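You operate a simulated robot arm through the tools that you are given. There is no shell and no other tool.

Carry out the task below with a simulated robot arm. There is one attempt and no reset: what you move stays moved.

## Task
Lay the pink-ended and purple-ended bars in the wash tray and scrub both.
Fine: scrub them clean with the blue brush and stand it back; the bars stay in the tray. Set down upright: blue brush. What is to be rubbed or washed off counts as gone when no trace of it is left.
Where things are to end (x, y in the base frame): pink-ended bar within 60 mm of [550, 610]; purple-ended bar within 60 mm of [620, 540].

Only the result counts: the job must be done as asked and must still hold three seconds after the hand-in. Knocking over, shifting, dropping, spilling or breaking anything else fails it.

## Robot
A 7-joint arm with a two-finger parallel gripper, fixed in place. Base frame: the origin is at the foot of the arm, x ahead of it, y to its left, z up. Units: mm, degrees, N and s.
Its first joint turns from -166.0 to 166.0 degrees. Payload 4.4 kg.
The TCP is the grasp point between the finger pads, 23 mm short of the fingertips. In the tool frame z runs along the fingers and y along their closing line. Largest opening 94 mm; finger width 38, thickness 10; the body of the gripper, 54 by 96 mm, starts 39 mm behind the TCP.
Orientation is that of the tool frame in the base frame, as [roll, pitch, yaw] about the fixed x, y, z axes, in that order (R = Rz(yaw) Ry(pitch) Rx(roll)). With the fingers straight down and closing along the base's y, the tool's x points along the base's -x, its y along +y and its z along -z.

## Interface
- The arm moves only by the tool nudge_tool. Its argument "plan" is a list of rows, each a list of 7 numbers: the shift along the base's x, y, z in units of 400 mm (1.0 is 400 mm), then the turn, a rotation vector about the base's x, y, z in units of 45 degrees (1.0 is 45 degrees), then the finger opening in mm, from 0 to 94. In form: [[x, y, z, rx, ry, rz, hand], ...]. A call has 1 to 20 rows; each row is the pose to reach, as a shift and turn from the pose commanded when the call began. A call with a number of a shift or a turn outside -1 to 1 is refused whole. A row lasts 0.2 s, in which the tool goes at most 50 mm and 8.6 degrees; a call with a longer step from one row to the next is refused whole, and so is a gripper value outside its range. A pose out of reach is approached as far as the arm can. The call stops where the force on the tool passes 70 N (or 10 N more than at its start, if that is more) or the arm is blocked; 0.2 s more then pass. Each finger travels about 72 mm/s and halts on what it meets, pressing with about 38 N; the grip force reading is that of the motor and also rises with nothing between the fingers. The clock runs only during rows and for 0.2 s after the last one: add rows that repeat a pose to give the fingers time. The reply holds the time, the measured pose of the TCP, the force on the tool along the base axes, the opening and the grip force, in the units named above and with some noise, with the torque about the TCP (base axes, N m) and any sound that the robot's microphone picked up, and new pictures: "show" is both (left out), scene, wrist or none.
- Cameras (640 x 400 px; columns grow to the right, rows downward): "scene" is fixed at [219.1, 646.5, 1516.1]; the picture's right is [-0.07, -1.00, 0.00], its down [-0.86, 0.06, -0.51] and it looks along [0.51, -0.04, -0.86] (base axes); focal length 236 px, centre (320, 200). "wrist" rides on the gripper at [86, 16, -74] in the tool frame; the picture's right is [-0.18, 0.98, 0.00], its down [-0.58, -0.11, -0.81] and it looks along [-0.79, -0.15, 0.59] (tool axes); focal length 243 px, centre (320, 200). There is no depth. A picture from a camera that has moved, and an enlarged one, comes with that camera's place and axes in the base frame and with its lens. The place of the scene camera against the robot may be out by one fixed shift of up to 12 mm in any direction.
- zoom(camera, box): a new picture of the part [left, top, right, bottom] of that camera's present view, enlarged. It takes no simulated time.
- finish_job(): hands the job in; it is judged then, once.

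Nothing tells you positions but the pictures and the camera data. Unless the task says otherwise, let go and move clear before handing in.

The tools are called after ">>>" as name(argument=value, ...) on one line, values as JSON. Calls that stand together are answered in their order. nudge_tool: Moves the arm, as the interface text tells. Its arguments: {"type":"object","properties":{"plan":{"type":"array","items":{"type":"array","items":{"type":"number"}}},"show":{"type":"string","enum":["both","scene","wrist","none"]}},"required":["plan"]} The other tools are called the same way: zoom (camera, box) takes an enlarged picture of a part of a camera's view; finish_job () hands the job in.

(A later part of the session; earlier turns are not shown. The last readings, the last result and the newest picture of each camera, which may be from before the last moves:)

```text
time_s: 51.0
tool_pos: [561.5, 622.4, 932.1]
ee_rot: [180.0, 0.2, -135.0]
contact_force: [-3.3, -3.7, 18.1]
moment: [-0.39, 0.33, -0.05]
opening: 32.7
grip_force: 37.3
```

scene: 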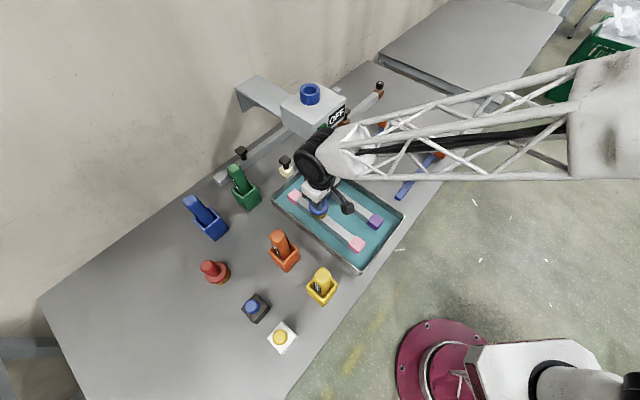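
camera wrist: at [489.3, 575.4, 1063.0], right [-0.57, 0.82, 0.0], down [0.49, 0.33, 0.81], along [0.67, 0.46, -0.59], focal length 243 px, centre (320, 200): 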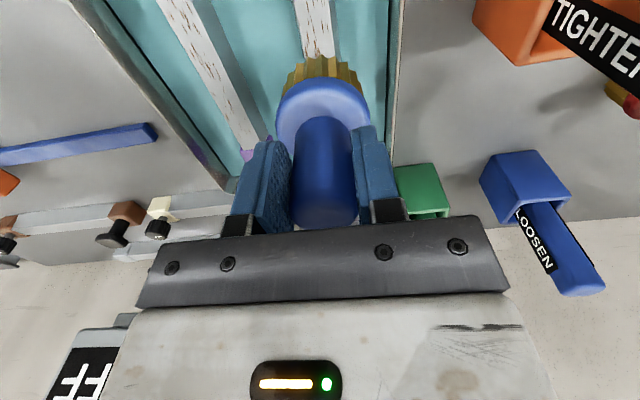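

The brush touches the bar's top at a commanded z of 930, with about 18 N. I'll make a first short set of strokes along the bar and see what they do.

>>> nudge_tool(plan=[[0.02, 0.02, 0, 0, 0, 0, 0], [0.04, 0.04, 0, 0, 0, 0, 0], [0.06, 0.06, 0, 0, 0, 0, 0], [0.04, 0.04, 0, 0, 0, 0, 0], [0.02, 0.02, 0, 0, 0, 0, 0], [0, 0, 0, 0, 0, 0, 0], [-0.02, -0.02, 0, 0, 0, 0, 0], [-0.04, -0.04, 0, 0, 0, 0, 0], [-0.06, -0.06, 0, 0, 0, 0, 0], [-0.08, -0.08, 0, 0, 0, 0, 0], [-0.06, -0.06, 0, 0, 0, 0, 0], [-0.04, -0.04, 0, 0, 0, 0, 0], [-0.02, -0.02, 0, 0, 0, 0, 0], [0, 0, 0, 0, 0, 0, 0]], show="both")

>>> zoom(camera="scene", box=[280, 150, 380, 250])

>>> zoom(camera="wrist", box=[220, 0, 420, 180])

```text
time_s: 54.0
tool_pos: [562.8, 623.4, 929.6]
ee_rot: [-180.0, 0.0, -135.1]
contact_force: [-4.7, -6.8, 21.7]
moment: [-0.06, -0.01, -0.03]
opening: 32.5
grip_force: 38.3
camera wrist: at [488.9, 573.6, 1005.2], right [-0.56, 0.83, 0.0], down [0.49, 0.33, 0.81], along [0.67, 0.46, -0.59], focal length 243 px, centre (320, 200)
```

scene: 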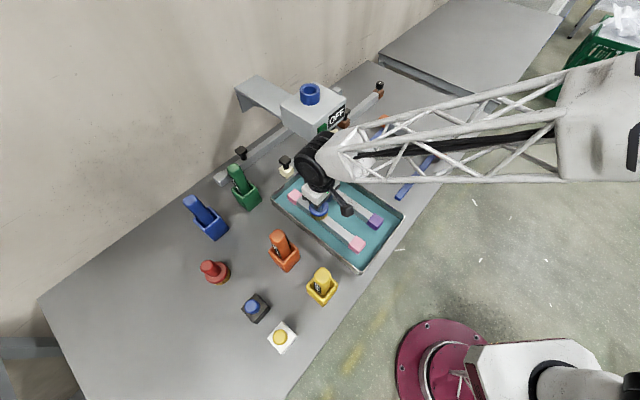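
wrist: 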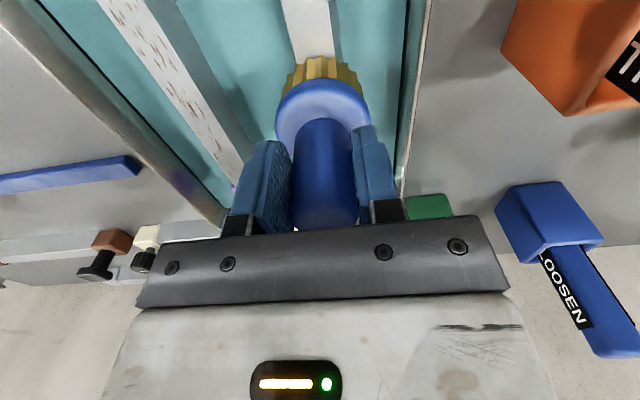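

```text
4.00 times, centred on (330, 200) of scene
camera zoom: at [219.1, 646.5, 1516.1], right [-0.07, -1.0, 0.0], down [-0.86, 0.06, -0.51], along [0.51, -0.04, -0.86], focal length 943 px, centre (280, 200)
```

zoom: 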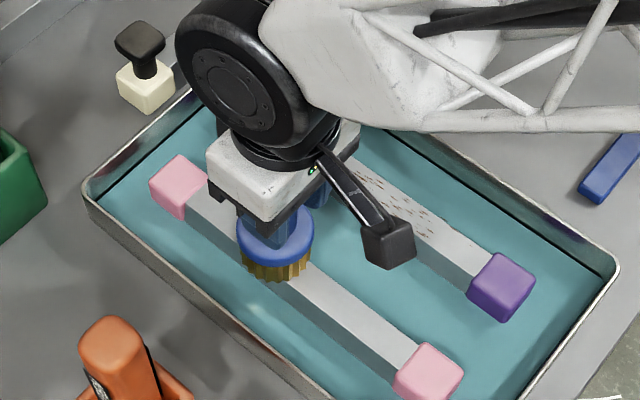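

```text
2.22 times, centred on (320, 90) of wrist
camera zoom: at [488.9, 573.6, 1005.2], right [-0.56, 0.83, 0.0], down [0.49, 0.33, 0.81], along [0.67, 0.46, -0.59], focal length 539 px, centre (320, 444)
```

zoom: 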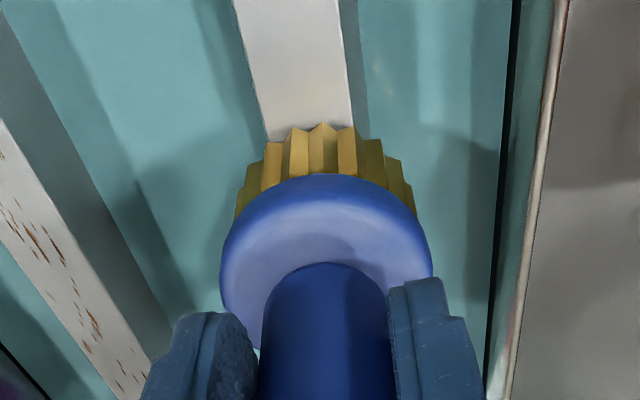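

The stain under the strokes is gone and the bar has not moved. I'll make longer passes over the whole pink bar face and then lift off to inspect.

>>> nudge_tool(plan=[[0.025, 0.025, 0, 0, 0, 0, 0], [0.05, 0.05, 0, 0, 0, 0, 0], [0.075, 0.075, 0, 0, 0, 0, 0], [0.1, 0.1, 0, 0, 0, 0, 0], [0.075, 0.075, 0, 0, 0, 0, 0], [0.05, 0.05, 0, 0, 0, 0, 0], [0.025, 0.025, 0, 0, 0, 0, 0], [0, 0, 0, 0, 0, 0, 0], [-0.025, -0.025, 0, 0, 0, 0, 0], [-0.05, -0.05, 0, 0, 0, 0, 0], [-0.075, -0.075, 0, 0, 0, 0, 0], [-0.1, -0.1, 0, 0, 0, 0, 0], [-0.12, -0.12, 0, 0, 0, 0, 0], [-0.12, -0.12, 0.02, 0, 0, 0, 0], [-0.12, -0.12, 0.08, 0, 0, 0, 0], [-0.15, -0.15, 0.15, 0, 0, 0, 0], [-0.2, -0.2, 0.2, 0, 0, 0, 0]], show="both")

>>> zoom(camera="scene", box=[280, 150, 380, 250])

>>> zoom(camera="wrist", box=[220, 0, 420, 180])

```text
time_s: 57.6
tool_pos: [484.2, 540.3, 1009.3]
ee_rot: [180.0, 0.0, -135.0]
contact_force: [0.0, 0.5, -2.4]
moment: [-0.01, -0.02, 0.03]
opening: 32.7
grip_force: 38.2
camera wrist: at [412.0, 491.5, 1083.6], right [-0.56, 0.83, 0.0], down [0.49, 0.33, 0.81], along [0.67, 0.46, -0.59], focal length 243 px, centre (320, 200)
```

scene: 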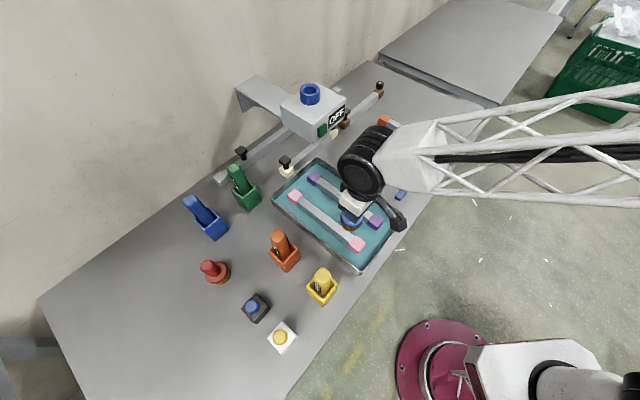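
wrist: 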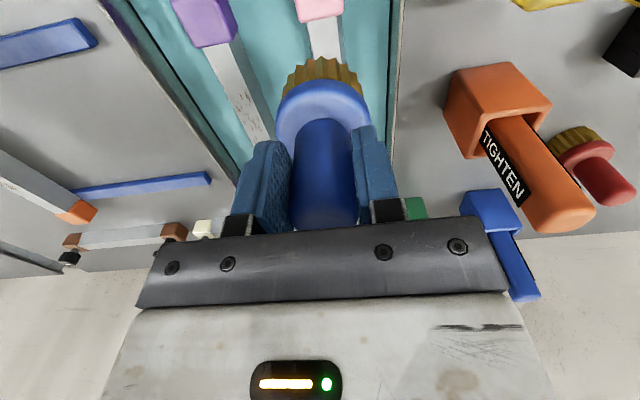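

```text
4.00 times, centred on (330, 200) of scene
camera zoom: at [219.1, 646.5, 1516.1], right [-0.07, -1.0, 0.0], down [-0.86, 0.06, -0.51], along [0.51, -0.04, -0.86], focal length 943 px, centre (280, 200)
```

zoom: 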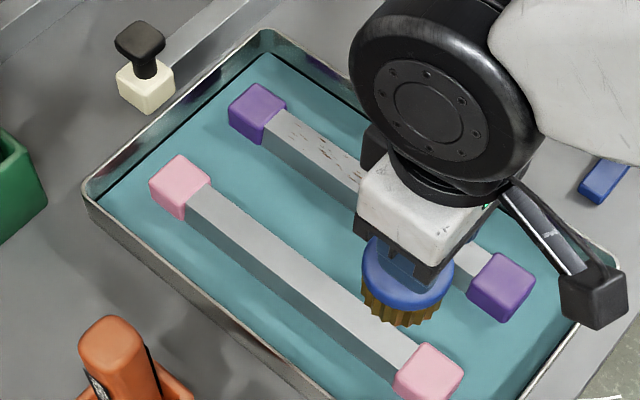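

```text
2.22 times, centred on (320, 90) of wrist
camera zoom: at [412.0, 491.5, 1083.6], right [-0.56, 0.83, 0.0], down [0.49, 0.33, 0.81], along [0.67, 0.46, -0.59], focal length 539 px, centre (320, 444)
```

zoom: 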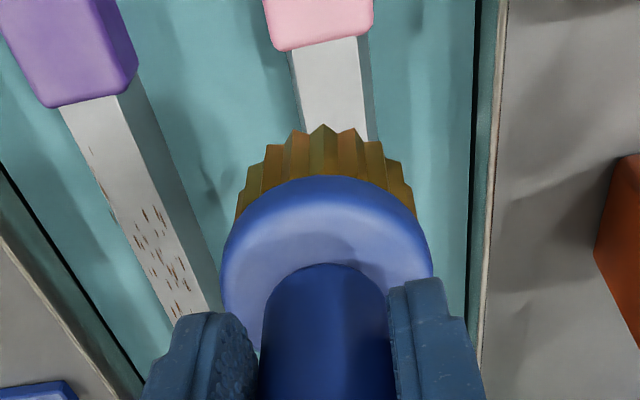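

The pink bar looks clean from here. The purple bar's stain runs from about e = 733 to 913. I'll start at its near end with the hand upright, well away from the wall box.

>>> nudge_tool(plan=[[0.08, -0.04, 0, 0, 0, 0, 0], [0.16, -0.08, 0, 0, 0, 0, 0], [0.232, -0.115, 0, 0, 0, 0, 0], [0.232, -0.115, -0.08, 0, 0, 0, 0], [0.232, -0.115, -0.15, 0, 0, 0, 0], [0.232, -0.115, -0.175, 0, 0, 0, 0], [0.232, -0.115, -0.185, 0, 0, 0, 0], [0.232, -0.115, -0.185, 0, 0, 0, 0]], show="both")

>>> zoom(camera="scene", box=[280, 150, 380, 250])

>>> zoom(camera="wrist", box=[220, 0, 420, 180])

```text
time_s: 59.4
tool_pos: [574.3, 496.7, 936.0]
ee_rot: [-180.0, 0.0, -135.0]
contact_force: [0.5, 0.6, -1.3]
moment: [-0.02, 0.02, 0.02]
opening: 32.7
grip_force: 38.0
camera wrist: at [502.2, 447.9, 1011.0], right [-0.56, 0.83, 0.0], down [0.49, 0.33, 0.81], along [0.67, 0.46, -0.59], focal length 243 px, centre (320, 200)
```

scene: 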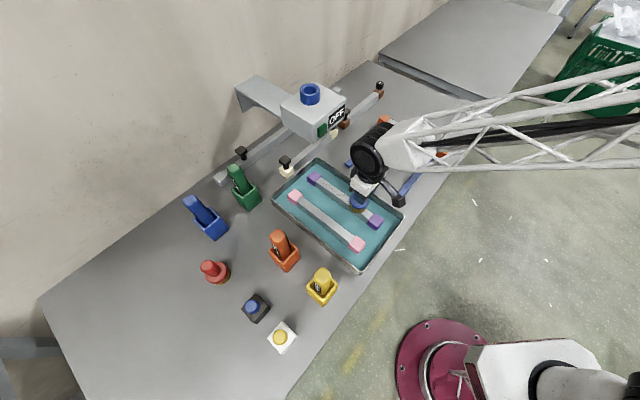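
wrist: 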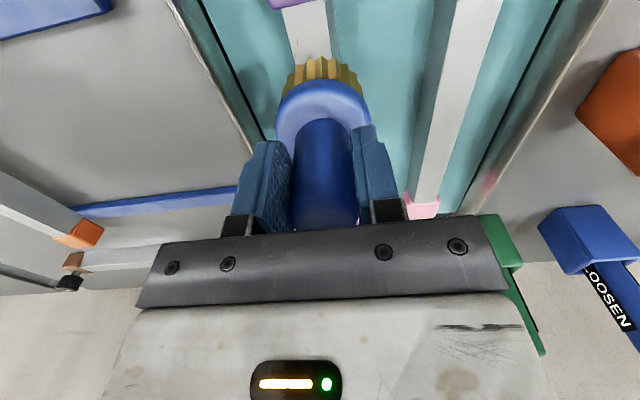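

```text
4.00 times, centred on (330, 200) of scene
camera zoom: at [219.1, 646.5, 1516.1], right [-0.07, -1.0, 0.0], down [-0.86, 0.06, -0.51], along [0.51, -0.04, -0.86], focal length 943 px, centre (280, 200)
```

zoom: 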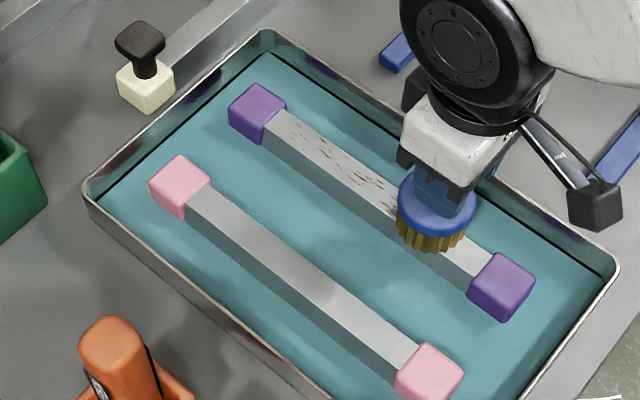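

```text
2.22 times, centred on (320, 90) of wrist
camera zoom: at [502.2, 447.9, 1011.0], right [-0.56, 0.83, 0.0], down [0.49, 0.33, 0.81], along [0.67, 0.46, -0.59], focal length 539 px, centre (320, 444)
```

zoom: 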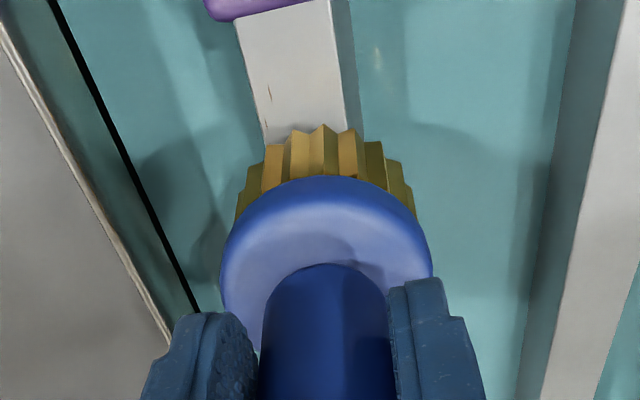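

The brush is lined up on the purple bar near its near end, and the pink bar looks clean. I'll press to the same height and stroke from e = 735 to 850, staying short of the box.

>>> nudge_tool(plan=[[0, 0, -0.01, 0, 0, 0, 0], [0, 0, -0.015, 0, 0, 0, 0], [-0.02, -0.02, -0.015, 0, 0, 0, 0], [-0.04, -0.04, -0.015, 0, 0, 0, 0], [-0.02, -0.02, -0.015, 0, 0, 0, 0], [0, 0, -0.015, 0, 0, 0, 0], [0.025, 0.025, -0.015, 0, 0, 0, 0], [0.05, 0.05, -0.015, 0, 0, 0, 0], [0.075, 0.075, -0.015, 0, 0, 0, 0], [0.1, 0.1, -0.015, 0, 0, 0, 0], [0.125, 0.125, -0.015, 0, 0, 0, 0], [0.15, 0.15, -0.015, 0, 0, 0, 0], [0.164, 0.164, -0.015, 0, 0, 0, 0]], show="both")

>>> zoom(camera="scene", box=[280, 130, 380, 230])

>>> zoom(camera="wrist", box=[220, 0, 420, 180])

```text
time_s: 62.2
tool_pos: [642.5, 563.1, 931.2]
ee_rot: [180.0, 0.0, -134.9]
contact_force: [-0.4, -0.1, -1.8]
moment: [0.0, 0.0, -0.01]
opening: 32.7
grip_force: 38.0
camera wrist: at [569.3, 514.1, 1005.8], right [-0.56, 0.83, 0.0], down [0.49, 0.33, 0.81], along [0.67, 0.46, -0.59], focal length 243 px, centre (320, 200)
```

scene: 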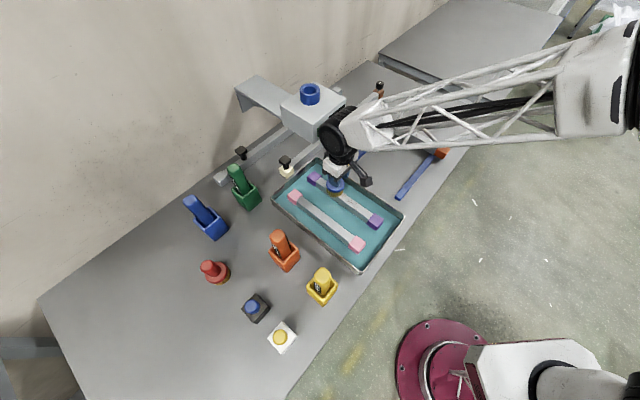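
wrist: 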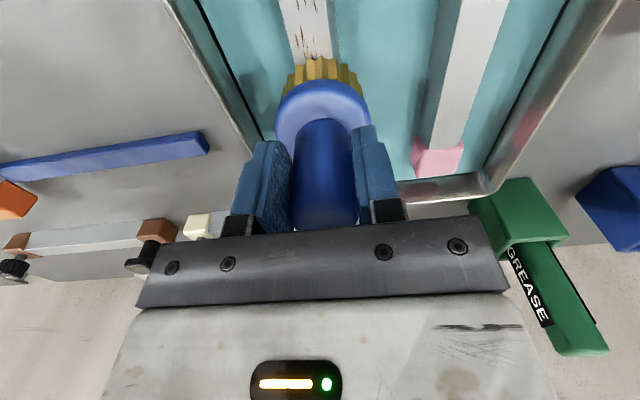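

```text
4.00 times, centred on (330, 180) of scene
camera zoom: at [219.1, 646.5, 1516.1], right [-0.07, -1.0, 0.0], down [-0.86, 0.06, -0.51], along [0.51, -0.04, -0.86], focal length 943 px, centre (280, 280)
```

zoom: 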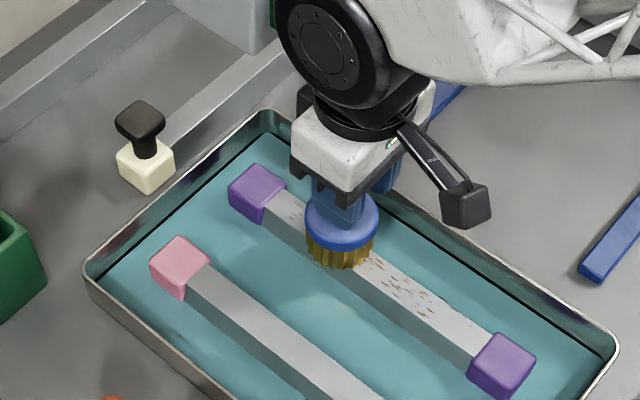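

```text
2.22 times, centred on (320, 90) of wrist
camera zoom: at [569.3, 514.1, 1005.8], right [-0.56, 0.83, 0.0], down [0.49, 0.33, 0.81], along [0.67, 0.46, -0.59], focal length 539 px, centre (320, 444)
```

zoom: 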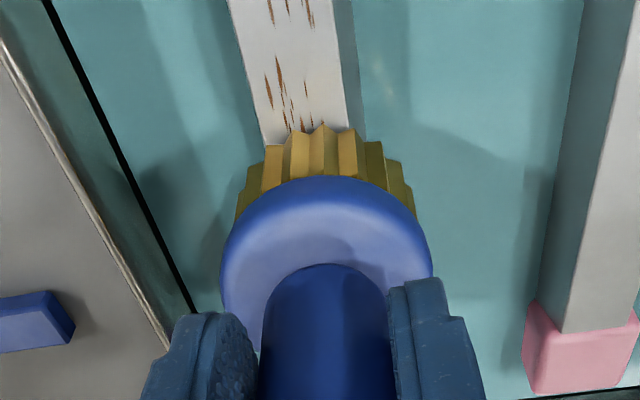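

The brush passed just above the purple bar without touching (no force, stain unchanged). I'll lower in small steps until it presses.

>>> nudge_tool(plan=[[0, 0, -0.0025, 0, 0, 0, 0], [0, 0, -0.005, 0, 0, 0, 0], [0, 0, -0.005, 0, 0, 0, 0]], show="none")

```text
time_s: 63.0
tool_pos: [642.2, 561.7, 929.4]
ee_rot: [180.0, 0.1, -135.0]
contact_force: [-0.2, 2.9, 8.1]
moment: [0.37, -0.11, 0.04]
opening: 32.7
grip_force: 37.8
```

Contact now at about 9 N. I'll press 1 mm more and stroke down to the near end and back.

>>> nudge_tool(plan=[[0, 0, -0.0025, 0, 0, 0, 0], [-0.025, -0.025, -0.0025, 0, 0, 0, 0], [-0.05, -0.05, -0.0025, 0, 0, 0, 0], [-0.075, -0.075, -0.0025, 0, 0, 0, 0], [-0.1, -0.1, -0.0025, 0, 0, 0, 0], [-0.125, -0.125, -0.0025, 0, 0, 0, 0], [-0.15, -0.15, -0.0025, 0, 0, 0, 0], [-0.175, -0.175, -0.0025, 0, 0, 0, 0], [-0.2, -0.2, -0.0025, 0, 0, 0, 0], [-0.21, -0.21, -0.0025, 0, 0, 0, 0], [-0.19, -0.19, -0.0025, 0, 0, 0, 0]], show="both")

>>> zoom(camera="scene", box=[280, 130, 380, 230])

>>> zoom(camera="wrist", box=[220, 0, 420, 180])

```text
time_s: 65.4
tool_pos: [563.7, 486.5, 927.1]
ee_rot: [179.9, 0.0, -135.0]
contact_force: [-7.6, -7.6, 27.3]
moment: [-0.13, -0.06, -0.04]
opening: 32.7
grip_force: 38.1
camera wrist: at [491.1, 437.0, 1003.1], right [-0.56, 0.83, 0.0], down [0.49, 0.33, 0.81], along [0.67, 0.46, -0.59], focal length 243 px, centre (320, 200)
```

scene: 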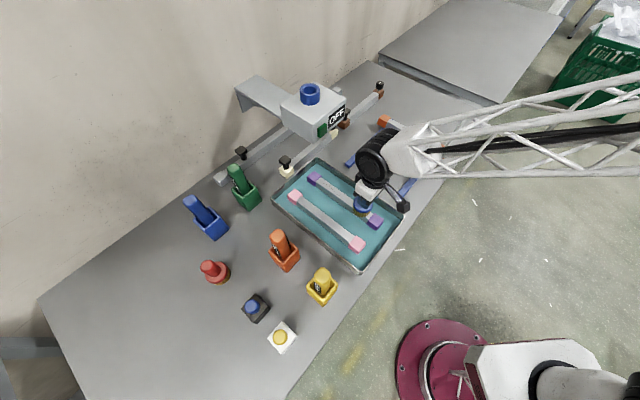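
wrist: 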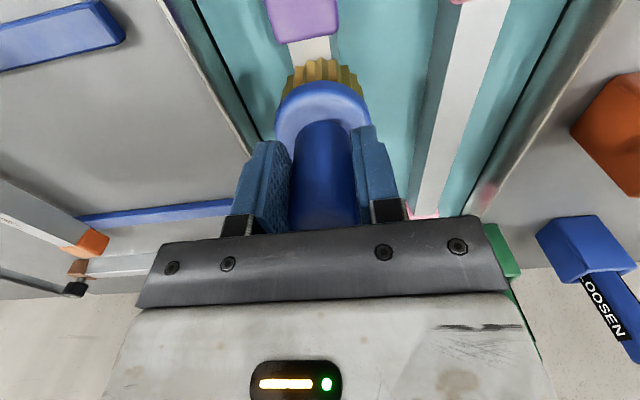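

```text
4.00 times, centred on (330, 180) of scene
camera zoom: at [219.1, 646.5, 1516.1], right [-0.07, -1.0, 0.0], down [-0.86, 0.06, -0.51], along [0.51, -0.04, -0.86], focal length 943 px, centre (280, 280)
```

zoom: 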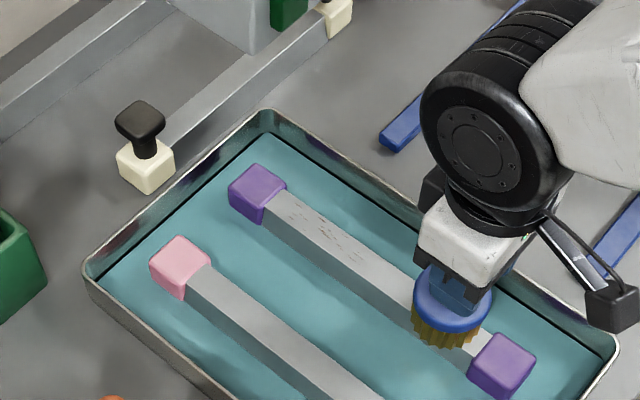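

```text
2.22 times, centred on (320, 90) of wrist
camera zoom: at [491.1, 437.0, 1003.1], right [-0.56, 0.83, 0.0], down [0.49, 0.33, 0.81], along [0.67, 0.46, -0.59], focal length 539 px, centre (320, 444)
```

zoom: 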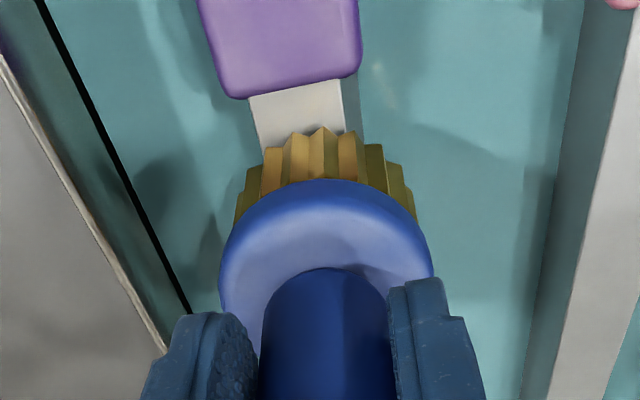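

The strokes cleaned the purple bar up to about e = 866; only the far-end patch, to about e = 913, remains. With the hand upright the wrist would come too near the wall box there. I'll lift, lean the hand back 12° away from the box and move toward the far end.

>>> nudge_tool(plan=[[0, 0, 0.03, 0, 0, 0, 0], [0, 0, 0.0825, 0, 0, 0, 0], [0.03, 0.03, 0.0825, 0.05, -0.05, 0, 0], [0.07, 0.07, 0.0825, 0.1, -0.1, 0, 0], [0.11, 0.11, 0.0825, 0.15, -0.15, 0, 0], [0.15, 0.15, 0.0825, 0.1886, -0.1886, 0, 0], [0.18, 0.18, 0.0825, 0.1886, -0.1886, 0, 0], [0.18, 0.18, 0.0825, 0.1886, -0.1886, 0, 0]], show="both")

>>> zoom(camera="scene", box=[270, 80, 400, 230])

>>> zoom(camera="wrist", box=[220, 0, 420, 180])

```text
time_s: 67.2
tool_pos: [637.6, 557.6, 959.6]
ee_rot: [180.0, 11.9, -135.0]
contact_force: [0.0, -0.7, -1.1]
moment: [-0.05, 0.0, 0.01]
opening: 32.2
grip_force: 37.9
camera wrist: at [555.7, 498.5, 1015.1], right [-0.57, 0.82, 0.04], down [0.36, 0.21, 0.91], along [0.74, 0.53, -0.41], focal length 243 px, centre (320, 200)
```

scene: 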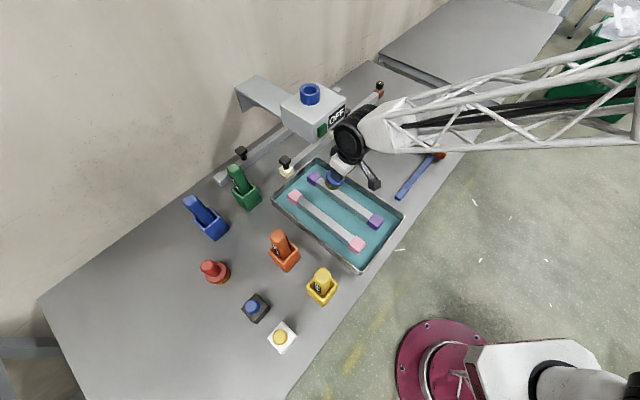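
wrist: 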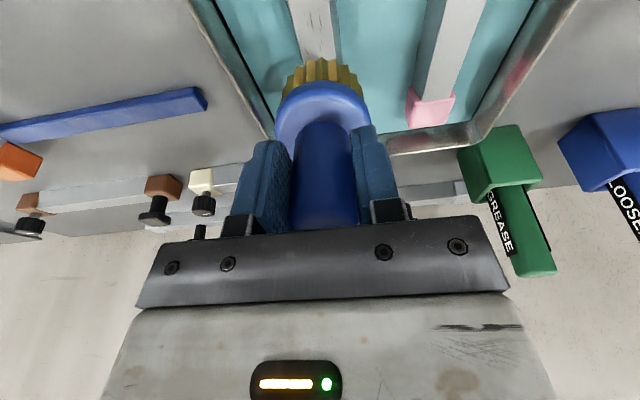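

```text
2.67 times, centred on (335, 155) of scene
camera zoom: at [219.1, 646.5, 1516.1], right [-0.07, -1.0, 0.0], down [-0.86, 0.06, -0.51], along [0.51, -0.04, -0.86], focal length 629 px, centre (280, 320)
```

zoom: 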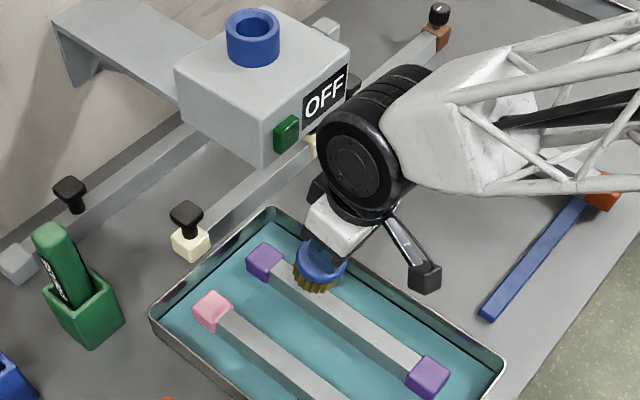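

```text
2.22 times, centred on (320, 90) of wrist
camera zoom: at [555.7, 498.5, 1015.1], right [-0.57, 0.82, 0.04], down [0.36, 0.21, 0.91], along [0.74, 0.53, -0.41], focal length 539 px, centre (320, 444)
```

zoom: 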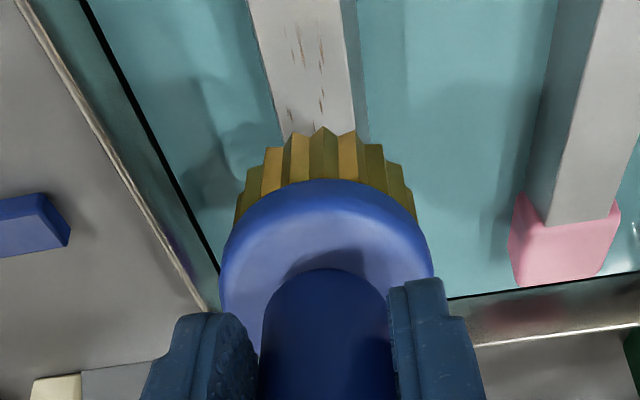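

The hand is leaned back and clear of the box. A faint residue also remains near e = 835–860. I'll lower until the tilted brush touches.

>>> nudge_tool(plan=[[0, 0, -0.03, 0, 0, 0, 0], [0, 0, -0.055, 0, 0, 0, 0], [0, 0, -0.065, 0, 0, 0, 0], [0, 0, -0.065, 0, 0, 0, 0]], show="none")

```text
time_s: 68.2
tool_pos: [637.4, 557.8, 934.0]
ee_rot: [180.0, 12.0, -135.1]
contact_force: [-0.4, 0.1, -1.7]
moment: [-0.03, 0.03, 0.0]
opening: 32.7
grip_force: 37.9
```

>>> nudge_tool(plan=[[0, 0, -0.004, 0, 0, 0, 0], [0, 0, -0.0075, 0, 0, 0, 0], [0, 0, -0.0075, 0, 0, 0, 0]], show="none")

```text
time_s: 69.0
tool_pos: [637.9, 558.1, 931.7]
ee_rot: [-180.0, 12.0, -135.0]
contact_force: [1.0, 0.8, -0.9]
moment: [-0.03, 0.01, -0.03]
opening: 32.7
grip_force: 38.1
```

>>> nudge_tool(plan=[[0, 0, -0.0025, 0, 0, 0, 0], [0, 0, -0.005, 0, 0, 0, 0], [0, 0, -0.005, 0, 0, 0, 0]], show="none")

```text
time_s: 69.8
tool_pos: [638.0, 558.4, 929.4]
ee_rot: [179.9, 11.9, -135.1]
contact_force: [0.0, -0.9, -1.6]
moment: [-0.04, 0.02, -0.02]
opening: 32.8
grip_force: 38.3
```

>>> nudge_tool(plan=[[0, 0, -0.0025, 0, 0, 0, 0], [0, 0, -0.005, 0, 0, 0, 0], [0, 0, -0.005, 0, 0, 0, 0]], show="none")

```text
time_s: 70.6
tool_pos: [636.5, 559.0, 928.7]
ee_rot: [179.9, 12.2, -135.0]
contact_force: [-4.4, -4.2, 26.9]
moment: [-0.36, 0.42, 0.0]
opening: 33.0
grip_force: 37.9
```

The brush presses at about 27 N. I'll stroke out toward the far end (brush centre to about e = 900) and back, easing the pressure slightly.

>>> nudge_tool(plan=[[0.015, 0.015, 0.001, 0, 0, 0, 0], [0.03, 0.03, 0.001, 0, 0, 0, 0], [0.045, 0.045, 0.001, 0, 0, 0, 0], [0.058, 0.058, 0.001, 0, 0, 0, 0], [0.045, 0.045, 0.001, 0, 0, 0, 0], [0.03, 0.03, 0.001, 0, 0, 0, 0], [0.015, 0.015, 0.001, 0, 0, 0, 0], [0, 0, 0.001, 0, 0, 0, 0], [-0.02, -0.02, 0.001, 0, 0, 0, 0], [-0.04, -0.04, 0.001, 0, 0, 0, 0]], show="both")

>>> zoom(camera="scene", box=[270, 80, 400, 230])

>>> zoom(camera="wrist", box=[220, 0, 420, 180])

```text
time_s: 72.8
tool_pos: [620.8, 541.6, 927.8]
ee_rot: [-180.0, 12.1, -134.9]
contact_force: [-0.6, 0.5, -0.9]
moment: [-0.01, 0.0, 0.02]
opening: 32.6
grip_force: 38.5
camera wrist: at [538.4, 482.2, 983.9], right [-0.57, 0.82, 0.04], down [0.36, 0.21, 0.91], along [0.74, 0.53, -0.41], focal length 243 px, centre (320, 200)
```

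scene: 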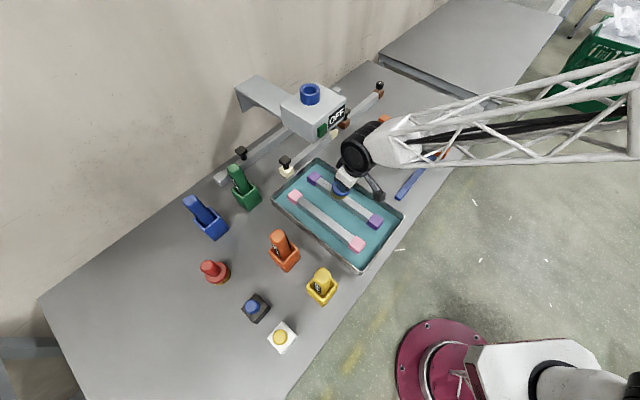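
wrist: 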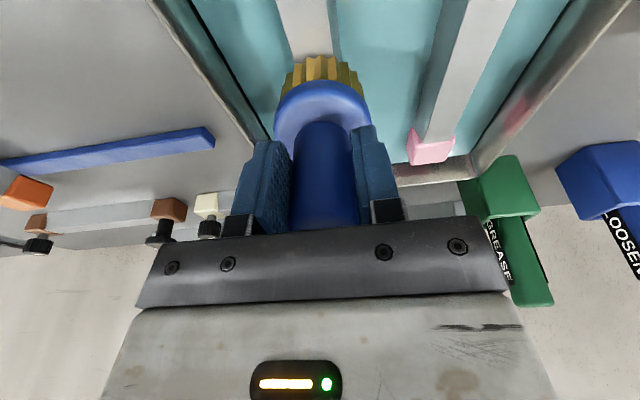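

```text
2.67 times, centred on (335, 155) of scene
camera zoom: at [219.1, 646.5, 1516.1], right [-0.07, -1.0, 0.0], down [-0.86, 0.06, -0.51], along [0.51, -0.04, -0.86], focal length 629 px, centre (280, 320)
```

zoom: 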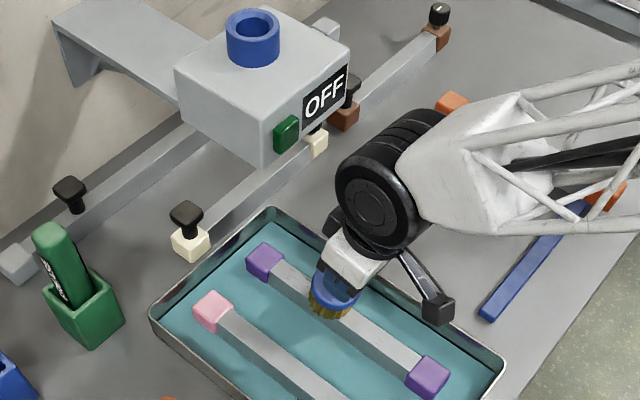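

```text
2.22 times, centred on (320, 90) of wrist
camera zoom: at [538.4, 482.2, 983.9], right [-0.57, 0.82, 0.04], down [0.36, 0.21, 0.91], along [0.74, 0.53, -0.41], focal length 539 px, centre (320, 444)
```

zoom: 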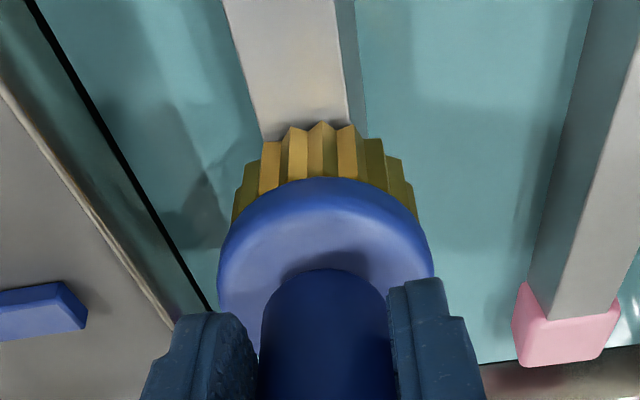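

>>> zoom(camera="scene", box=[300, 165, 364, 205])

>>> zoom(camera="scene", box=[300, 195, 364, 235])

```text
10.00 times, centred on (332, 185) of scene
camera zoom: at [219.1, 646.5, 1516.1], right [-0.07, -1.0, 0.0], down [-0.86, 0.06, -0.51], along [0.51, -0.04, -0.86], focal length 2358 px, centre (200, 350)
```

zoom: 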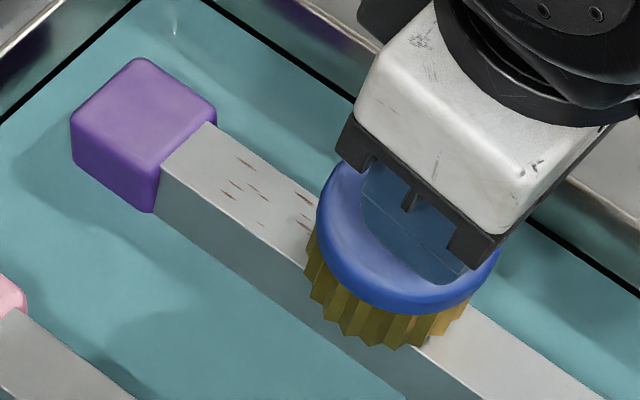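

```text
10.00 times, centred on (332, 215) of scene
camera zoom: at [219.1, 646.5, 1516.1], right [-0.07, -1.0, 0.0], down [-0.86, 0.06, -0.51], along [0.51, -0.04, -0.86], focal length 2358 px, centre (200, 50)
```

zoom: 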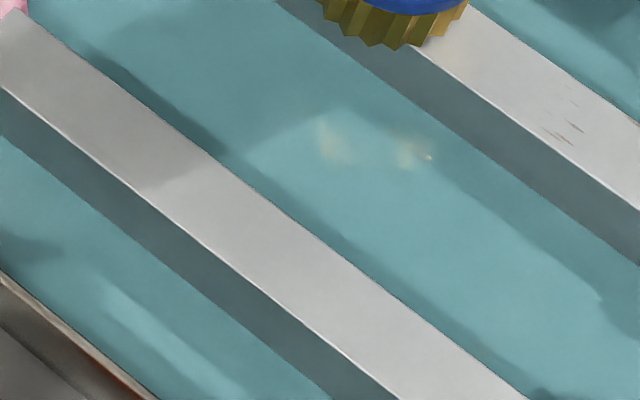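

At 10x I can see a few marks left near the far cap (e = 875–910) and some faint ones on the near half of the purple bar. The tilted brush cleans near its contact edge, so I'll lift and lean back further, to 25°, to bring that edge to the far end with the wrist well away from the box.

>>> nudge_tool(plan=[[0, 0, 0.04, 0, 0, 0, 0], [0, 0, 0.0815, 0, 0, 0, 0], [0.02, 0.016, 0.0815, 0.07, -0.07, 0, 0], [0.05, 0.044, 0.0815, 0.14, -0.14, 0, 0], [0.07, 0.063, 0.0815, 0.2043, -0.2043, 0, 0], [0.0885, 0.0815, 0.0815, 0.2043, -0.2043, 0, 0], [0.0885, 0.0815, 0.0815, 0.2043, -0.2043, 0, 0]], show="both")

>>> zoom(camera="scene", box=[270, 80, 400, 230])

>>> zoom(camera="scene", box=[332, 165, 396, 235])

```text
time_s: 74.4
tool_pos: [654.8, 574.6, 959.9]
ee_rot: [180.0, 25.0, -135.0]
contact_force: [-0.1, 0.5, -1.9]
moment: [-0.03, 0.04, 0.02]
opening: 32.7
grip_force: 37.9
camera wrist: at [564.8, 508.3, 991.5], right [-0.58, 0.81, 0.08], down [0.21, 0.05, 0.98], along [0.79, 0.58, -0.2], focal length 243 px, centre (320, 200)
```

scene: 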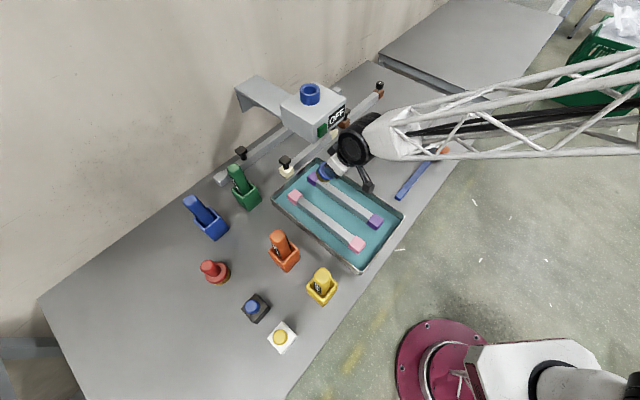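
wrist: 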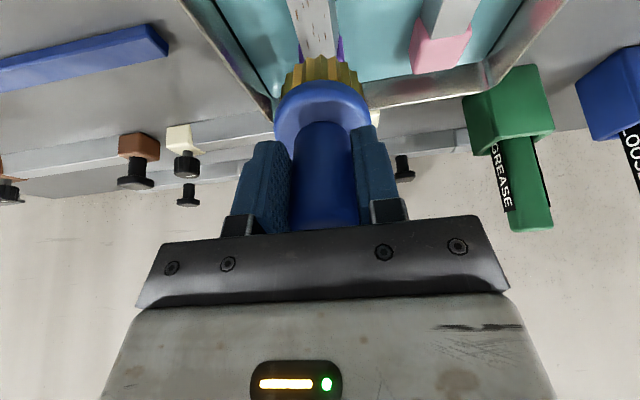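

```text
2.67 times, centred on (335, 155) of scene
camera zoom: at [219.1, 646.5, 1516.1], right [-0.07, -1.0, 0.0], down [-0.86, 0.06, -0.51], along [0.51, -0.04, -0.86], focal length 629 px, centre (280, 320)
```

zoom: 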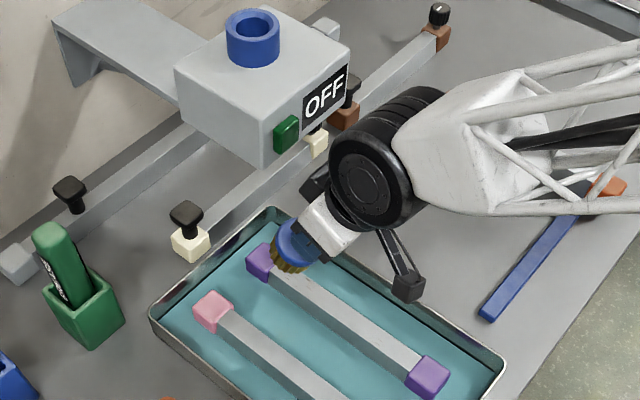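

```text
5.71 times, centred on (364, 200) of scene
camera zoom: at [219.1, 646.5, 1516.1], right [-0.07, -1.0, 0.0], down [-0.86, 0.06, -0.51], along [0.51, -0.04, -0.86], focal length 1347 px, centre (69, 200)
```

zoom: 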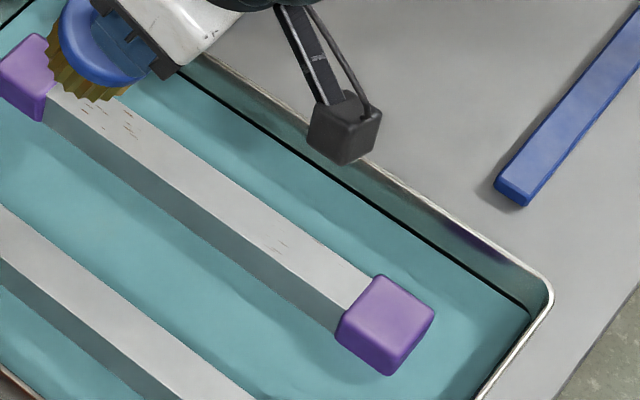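

The leaned hand is well clear of the box, with the brush over the far-end marks. I'll lower it to find contact.

>>> nudge_tool(plan=[[0, 0, -0.03, 0, 0, 0, 0], [0, 0, -0.055, 0, 0, 0, 0], [0, 0, -0.065, 0, 0, 0, 0], [0, 0, -0.065, 0, 0, 0, 0]], show="none")

```text
time_s: 75.4
tool_pos: [657.3, 574.2, 935.0]
ee_rot: [179.9, 25.1, -135.0]
contact_force: [-0.3, 0.0, -1.5]
moment: [-0.02, 0.01, -0.01]
opening: 32.5
grip_force: 37.8
```

>>> nudge_tool(plan=[[0, 0, -0.005, 0, 0, 0, 0], [0, 0, -0.01, 0, 0, 0, 0], [0, 0, -0.01, 0, 0, 0, 0]], show="none")

```text
time_s: 76.2
tool_pos: [656.9, 574.8, 930.0]
ee_rot: [180.0, 25.0, -135.0]
contact_force: [0.0, 0.6, -0.8]
moment: [-0.01, 0.02, -0.03]
opening: 32.8
grip_force: 37.5
```

>>> nudge_tool(plan=[[0, 0, -0.005, 0, 0, 0, 0], [0, 0, -0.0075, 0, 0, 0, 0], [0, 0, -0.0075, 0, 0, 0, 0]], show="none")

```text
time_s: 77.0
tool_pos: [655.9, 574.2, 928.4]
ee_rot: [-180.0, 24.9, -135.0]
contact_force: [0.5, -1.0, -0.4]
moment: [-0.02, 0.05, 0.01]
opening: 32.4
grip_force: 37.7
```

>>> nudge_tool(plan=[[0, 0, -0.004, 0, 0, 0, 0], [0, 0, -0.0075, 0, 0, 0, 0], [0, 0, -0.0075, 0, 0, 0, 0]], show="none")

```text
time_s: 77.8
tool_pos: [656.3, 574.7, 925.8]
ee_rot: [179.9, 25.2, -135.0]
contact_force: [-2.3, 0.4, 7.7]
moment: [0.15, 0.05, 0.02]
opening: 32.5
grip_force: 38.3
```

Light contact at 9 N, near e = 895 as predicted. I'll press a little more and stroke back and forth over e = 870–911.

>>> nudge_tool(plan=[[0, 0, -0.002, 0, 0, 0, 0], [0.014, 0.014, -0.002, 0, 0, 0, 0], [0.027, 0.027, -0.002, 0, 0, 0, 0], [0.014, 0.014, -0.002, 0, 0, 0, 0], [0, 0, -0.002, 0, 0, 0, 0], [-0.015, -0.015, -0.002, 0, 0, 0, 0], [-0.03, -0.03, -0.002, 0, 0, 0, 0], [-0.045, -0.045, -0.002, 0, 0, 0, 0], [-0.03, -0.03, -0.002, 0, 0, 0, 0], [-0.015, -0.015, -0.002, 0, 0, 0, 0], [0, 0, -0.002, 0, 0, 0, 0], [0.014, 0.014, -0.002, 0, 0, 0, 0], [0.027, 0.027, -0.002, 0, 0, 0, 0], [0.014, 0.014, -0.002, 0, 0, 0, 0], [0, 0, -0.002, 0, 0, 0, 0], [-0.02, -0.02, -0.002, 0, 0, 0, 0], [-0.04, -0.04, -0.002, 0, 0, 0, 0], [-0.06, -0.06, -0.002, 0, 0, 0, 0]], show="both")

>>> zoom(camera="scene", box=[300, 165, 364, 205])

>>> zoom(camera="wrist", box=[220, 0, 420, 180])

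```text
time_s: 81.6
tool_pos: [633.6, 550.1, 924.2]
ee_rot: [-180.0, 25.0, -135.0]
contact_force: [1.1, 1.9, 3.0]
moment: [0.15, -0.12, 0.03]
opening: 32.7
grip_force: 37.9
camera wrist: at [543.5, 484.6, 955.9], right [-0.58, 0.81, 0.08], down [0.21, 0.05, 0.98], along [0.79, 0.58, -0.2], focal length 243 px, centre (320, 200)
```

scene: 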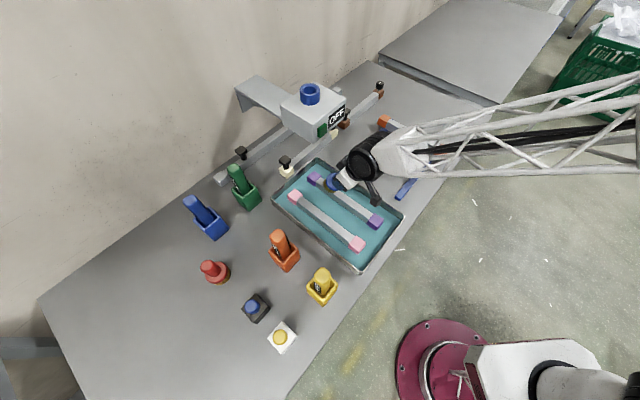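
wrist: 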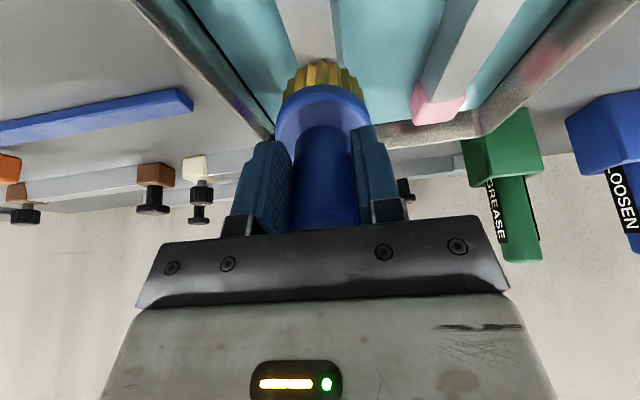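

```text
10.00 times, centred on (332, 185) of scene
camera zoom: at [219.1, 646.5, 1516.1], right [-0.07, -1.0, 0.0], down [-0.86, 0.06, -0.51], along [0.51, -0.04, -0.86], focal length 2358 px, centre (200, 350)
```

zoom: 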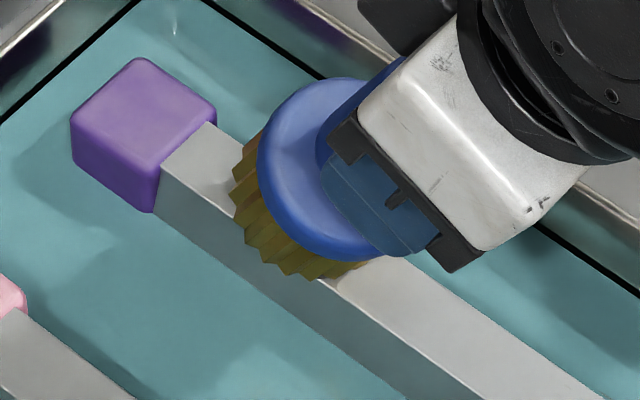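

```text
2.22 times, centred on (320, 90) of wrist
camera zoom: at [543.5, 484.6, 955.9], right [-0.58, 0.81, 0.08], down [0.21, 0.05, 0.98], along [0.79, 0.58, -0.2], focal length 539 px, centre (320, 444)
```

zoom: 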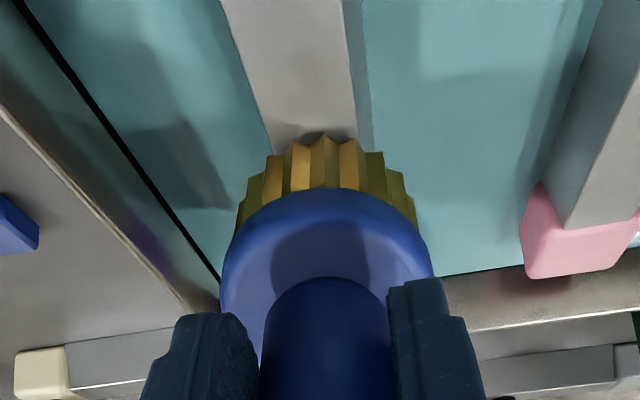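

The far end of the purple bar now looks clean beside the brush. I'll lift, straighten the hand, back off toward the near end and inspect both bars closely.

>>> nudge_tool(plan=[[0, 0, 0.04, 0, 0, 0, 0], [-0.03, -0.03, 0.1, -0.098, 0.098, 0, 0], [-0.07, -0.07, 0.15, -0.196, 0.196, 0, 0], [-0.11, -0.11, 0.2, -0.295, 0.295, 0, 0], [-0.15, -0.15, 0.22, -0.3928, 0.3928, 0, 0], [-0.2, -0.2, 0.22, -0.3928, 0.3928, 0, 0], [-0.25, -0.25, 0.22, -0.3928, 0.3928, 0, 0], [-0.3, -0.3, 0.22, -0.3928, 0.3928, 0, 0], [-0.35, -0.35, 0.22, -0.3928, 0.3928, 0, 0], [-0.35, -0.35, 0.22, -0.3928, 0.3928, 0, 0]], show="both")

>>> zoom(camera="scene", box=[304, 165, 368, 205])

>>> zoom(camera="scene", box=[336, 190, 400, 230])

>>> zoom(camera="scene", box=[284, 185, 348, 225])

>>> zoom(camera="scene", box=[312, 210, 376, 250])

>>> zoom(camera="wrist", box=[220, 0, 420, 180])

```text
time_s: 83.8
tool_pos: [493.3, 408.7, 1010.0]
ee_rot: [-180.0, 0.0, -135.0]
contact_force: [-0.6, 0.0, -1.9]
moment: [-0.04, 0.0, -0.02]
opening: 32.7
grip_force: 38.0
camera wrist: at [420.0, 360.2, 1085.3], right [-0.56, 0.83, 0.0], down [0.49, 0.33, 0.81], along [0.67, 0.46, -0.59], focal length 243 px, centre (320, 200)
```

scene: 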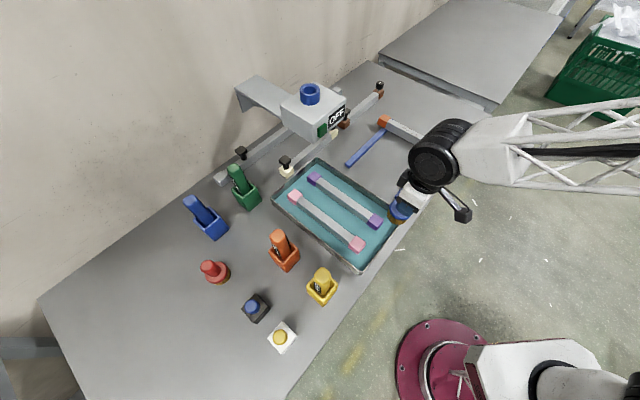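
wrist: 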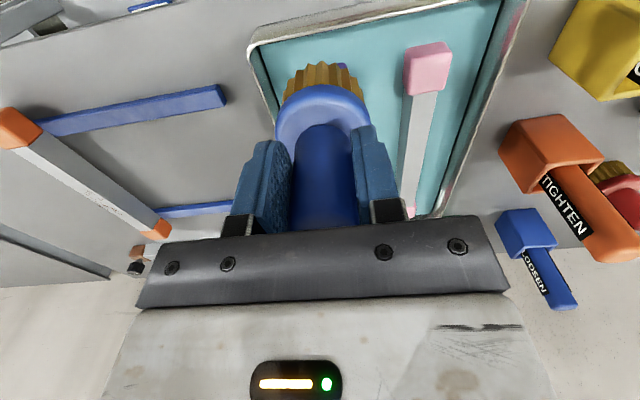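

```text
10.00 times, centred on (336, 185) of scene
camera zoom: at [219.1, 646.5, 1516.1], right [-0.07, -1.0, 0.0], down [-0.86, 0.06, -0.51], along [0.51, -0.04, -0.86], focal length 2358 px, centre (160, 350)
```

zoom: 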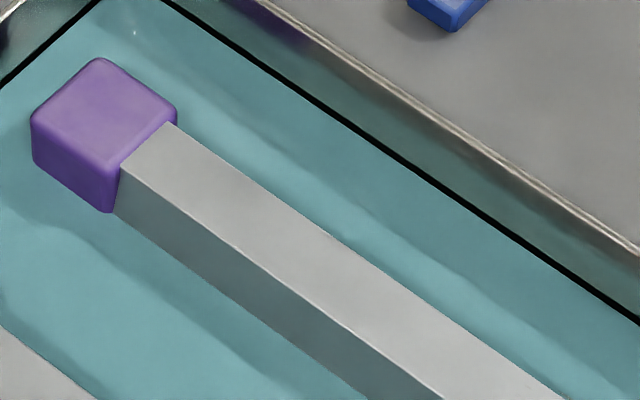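

```text
10.00 times, centred on (368, 210) of scene
camera zoom: at [219.1, 646.5, 1516.1], right [-0.07, -1.0, 0.0], down [-0.86, 0.06, -0.51], along [0.51, -0.04, -0.86], focal length 2358 px, centre (-160, 100)
```

zoom: 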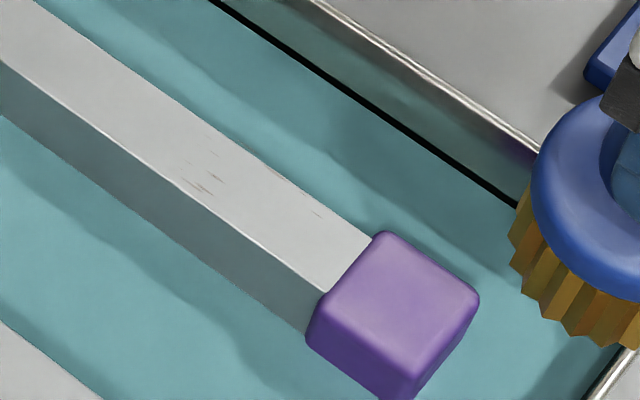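

```text
10.00 times, centred on (316, 205) of scene
camera zoom: at [219.1, 646.5, 1516.1], right [-0.07, -1.0, 0.0], down [-0.86, 0.06, -0.51], along [0.51, -0.04, -0.86], focal length 2358 px, centre (360, 150)
```

zoom: 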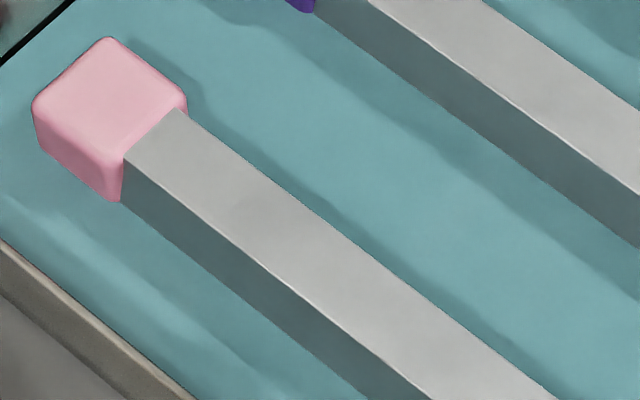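

```text
10.00 times, centred on (344, 230) of scene
camera zoom: at [219.1, 646.5, 1516.1], right [-0.07, -1.0, 0.0], down [-0.86, 0.06, -0.51], along [0.51, -0.04, -0.86], focal length 2358 px, centre (80, -100)
```

zoom: 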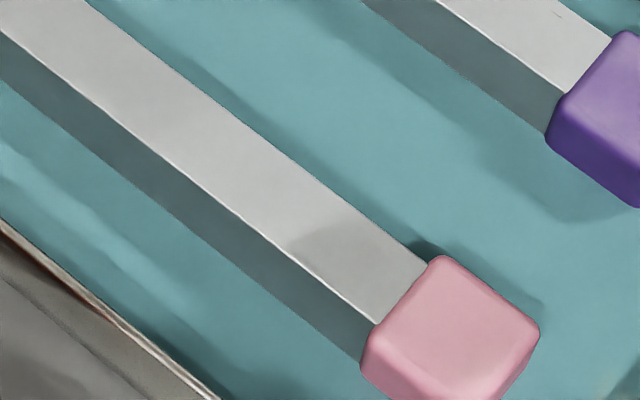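

```text
2.22 times, centred on (320, 90) of wrist
camera zoom: at [420.0, 360.2, 1085.3], right [-0.56, 0.83, 0.0], down [0.49, 0.33, 0.81], along [0.67, 0.46, -0.59], focal length 539 px, centre (320, 444)
```

zoom: 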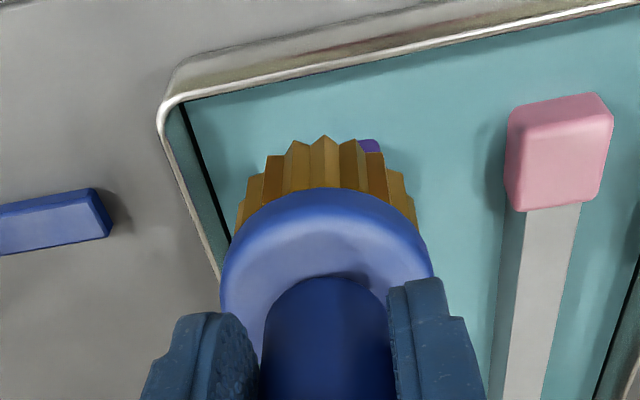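

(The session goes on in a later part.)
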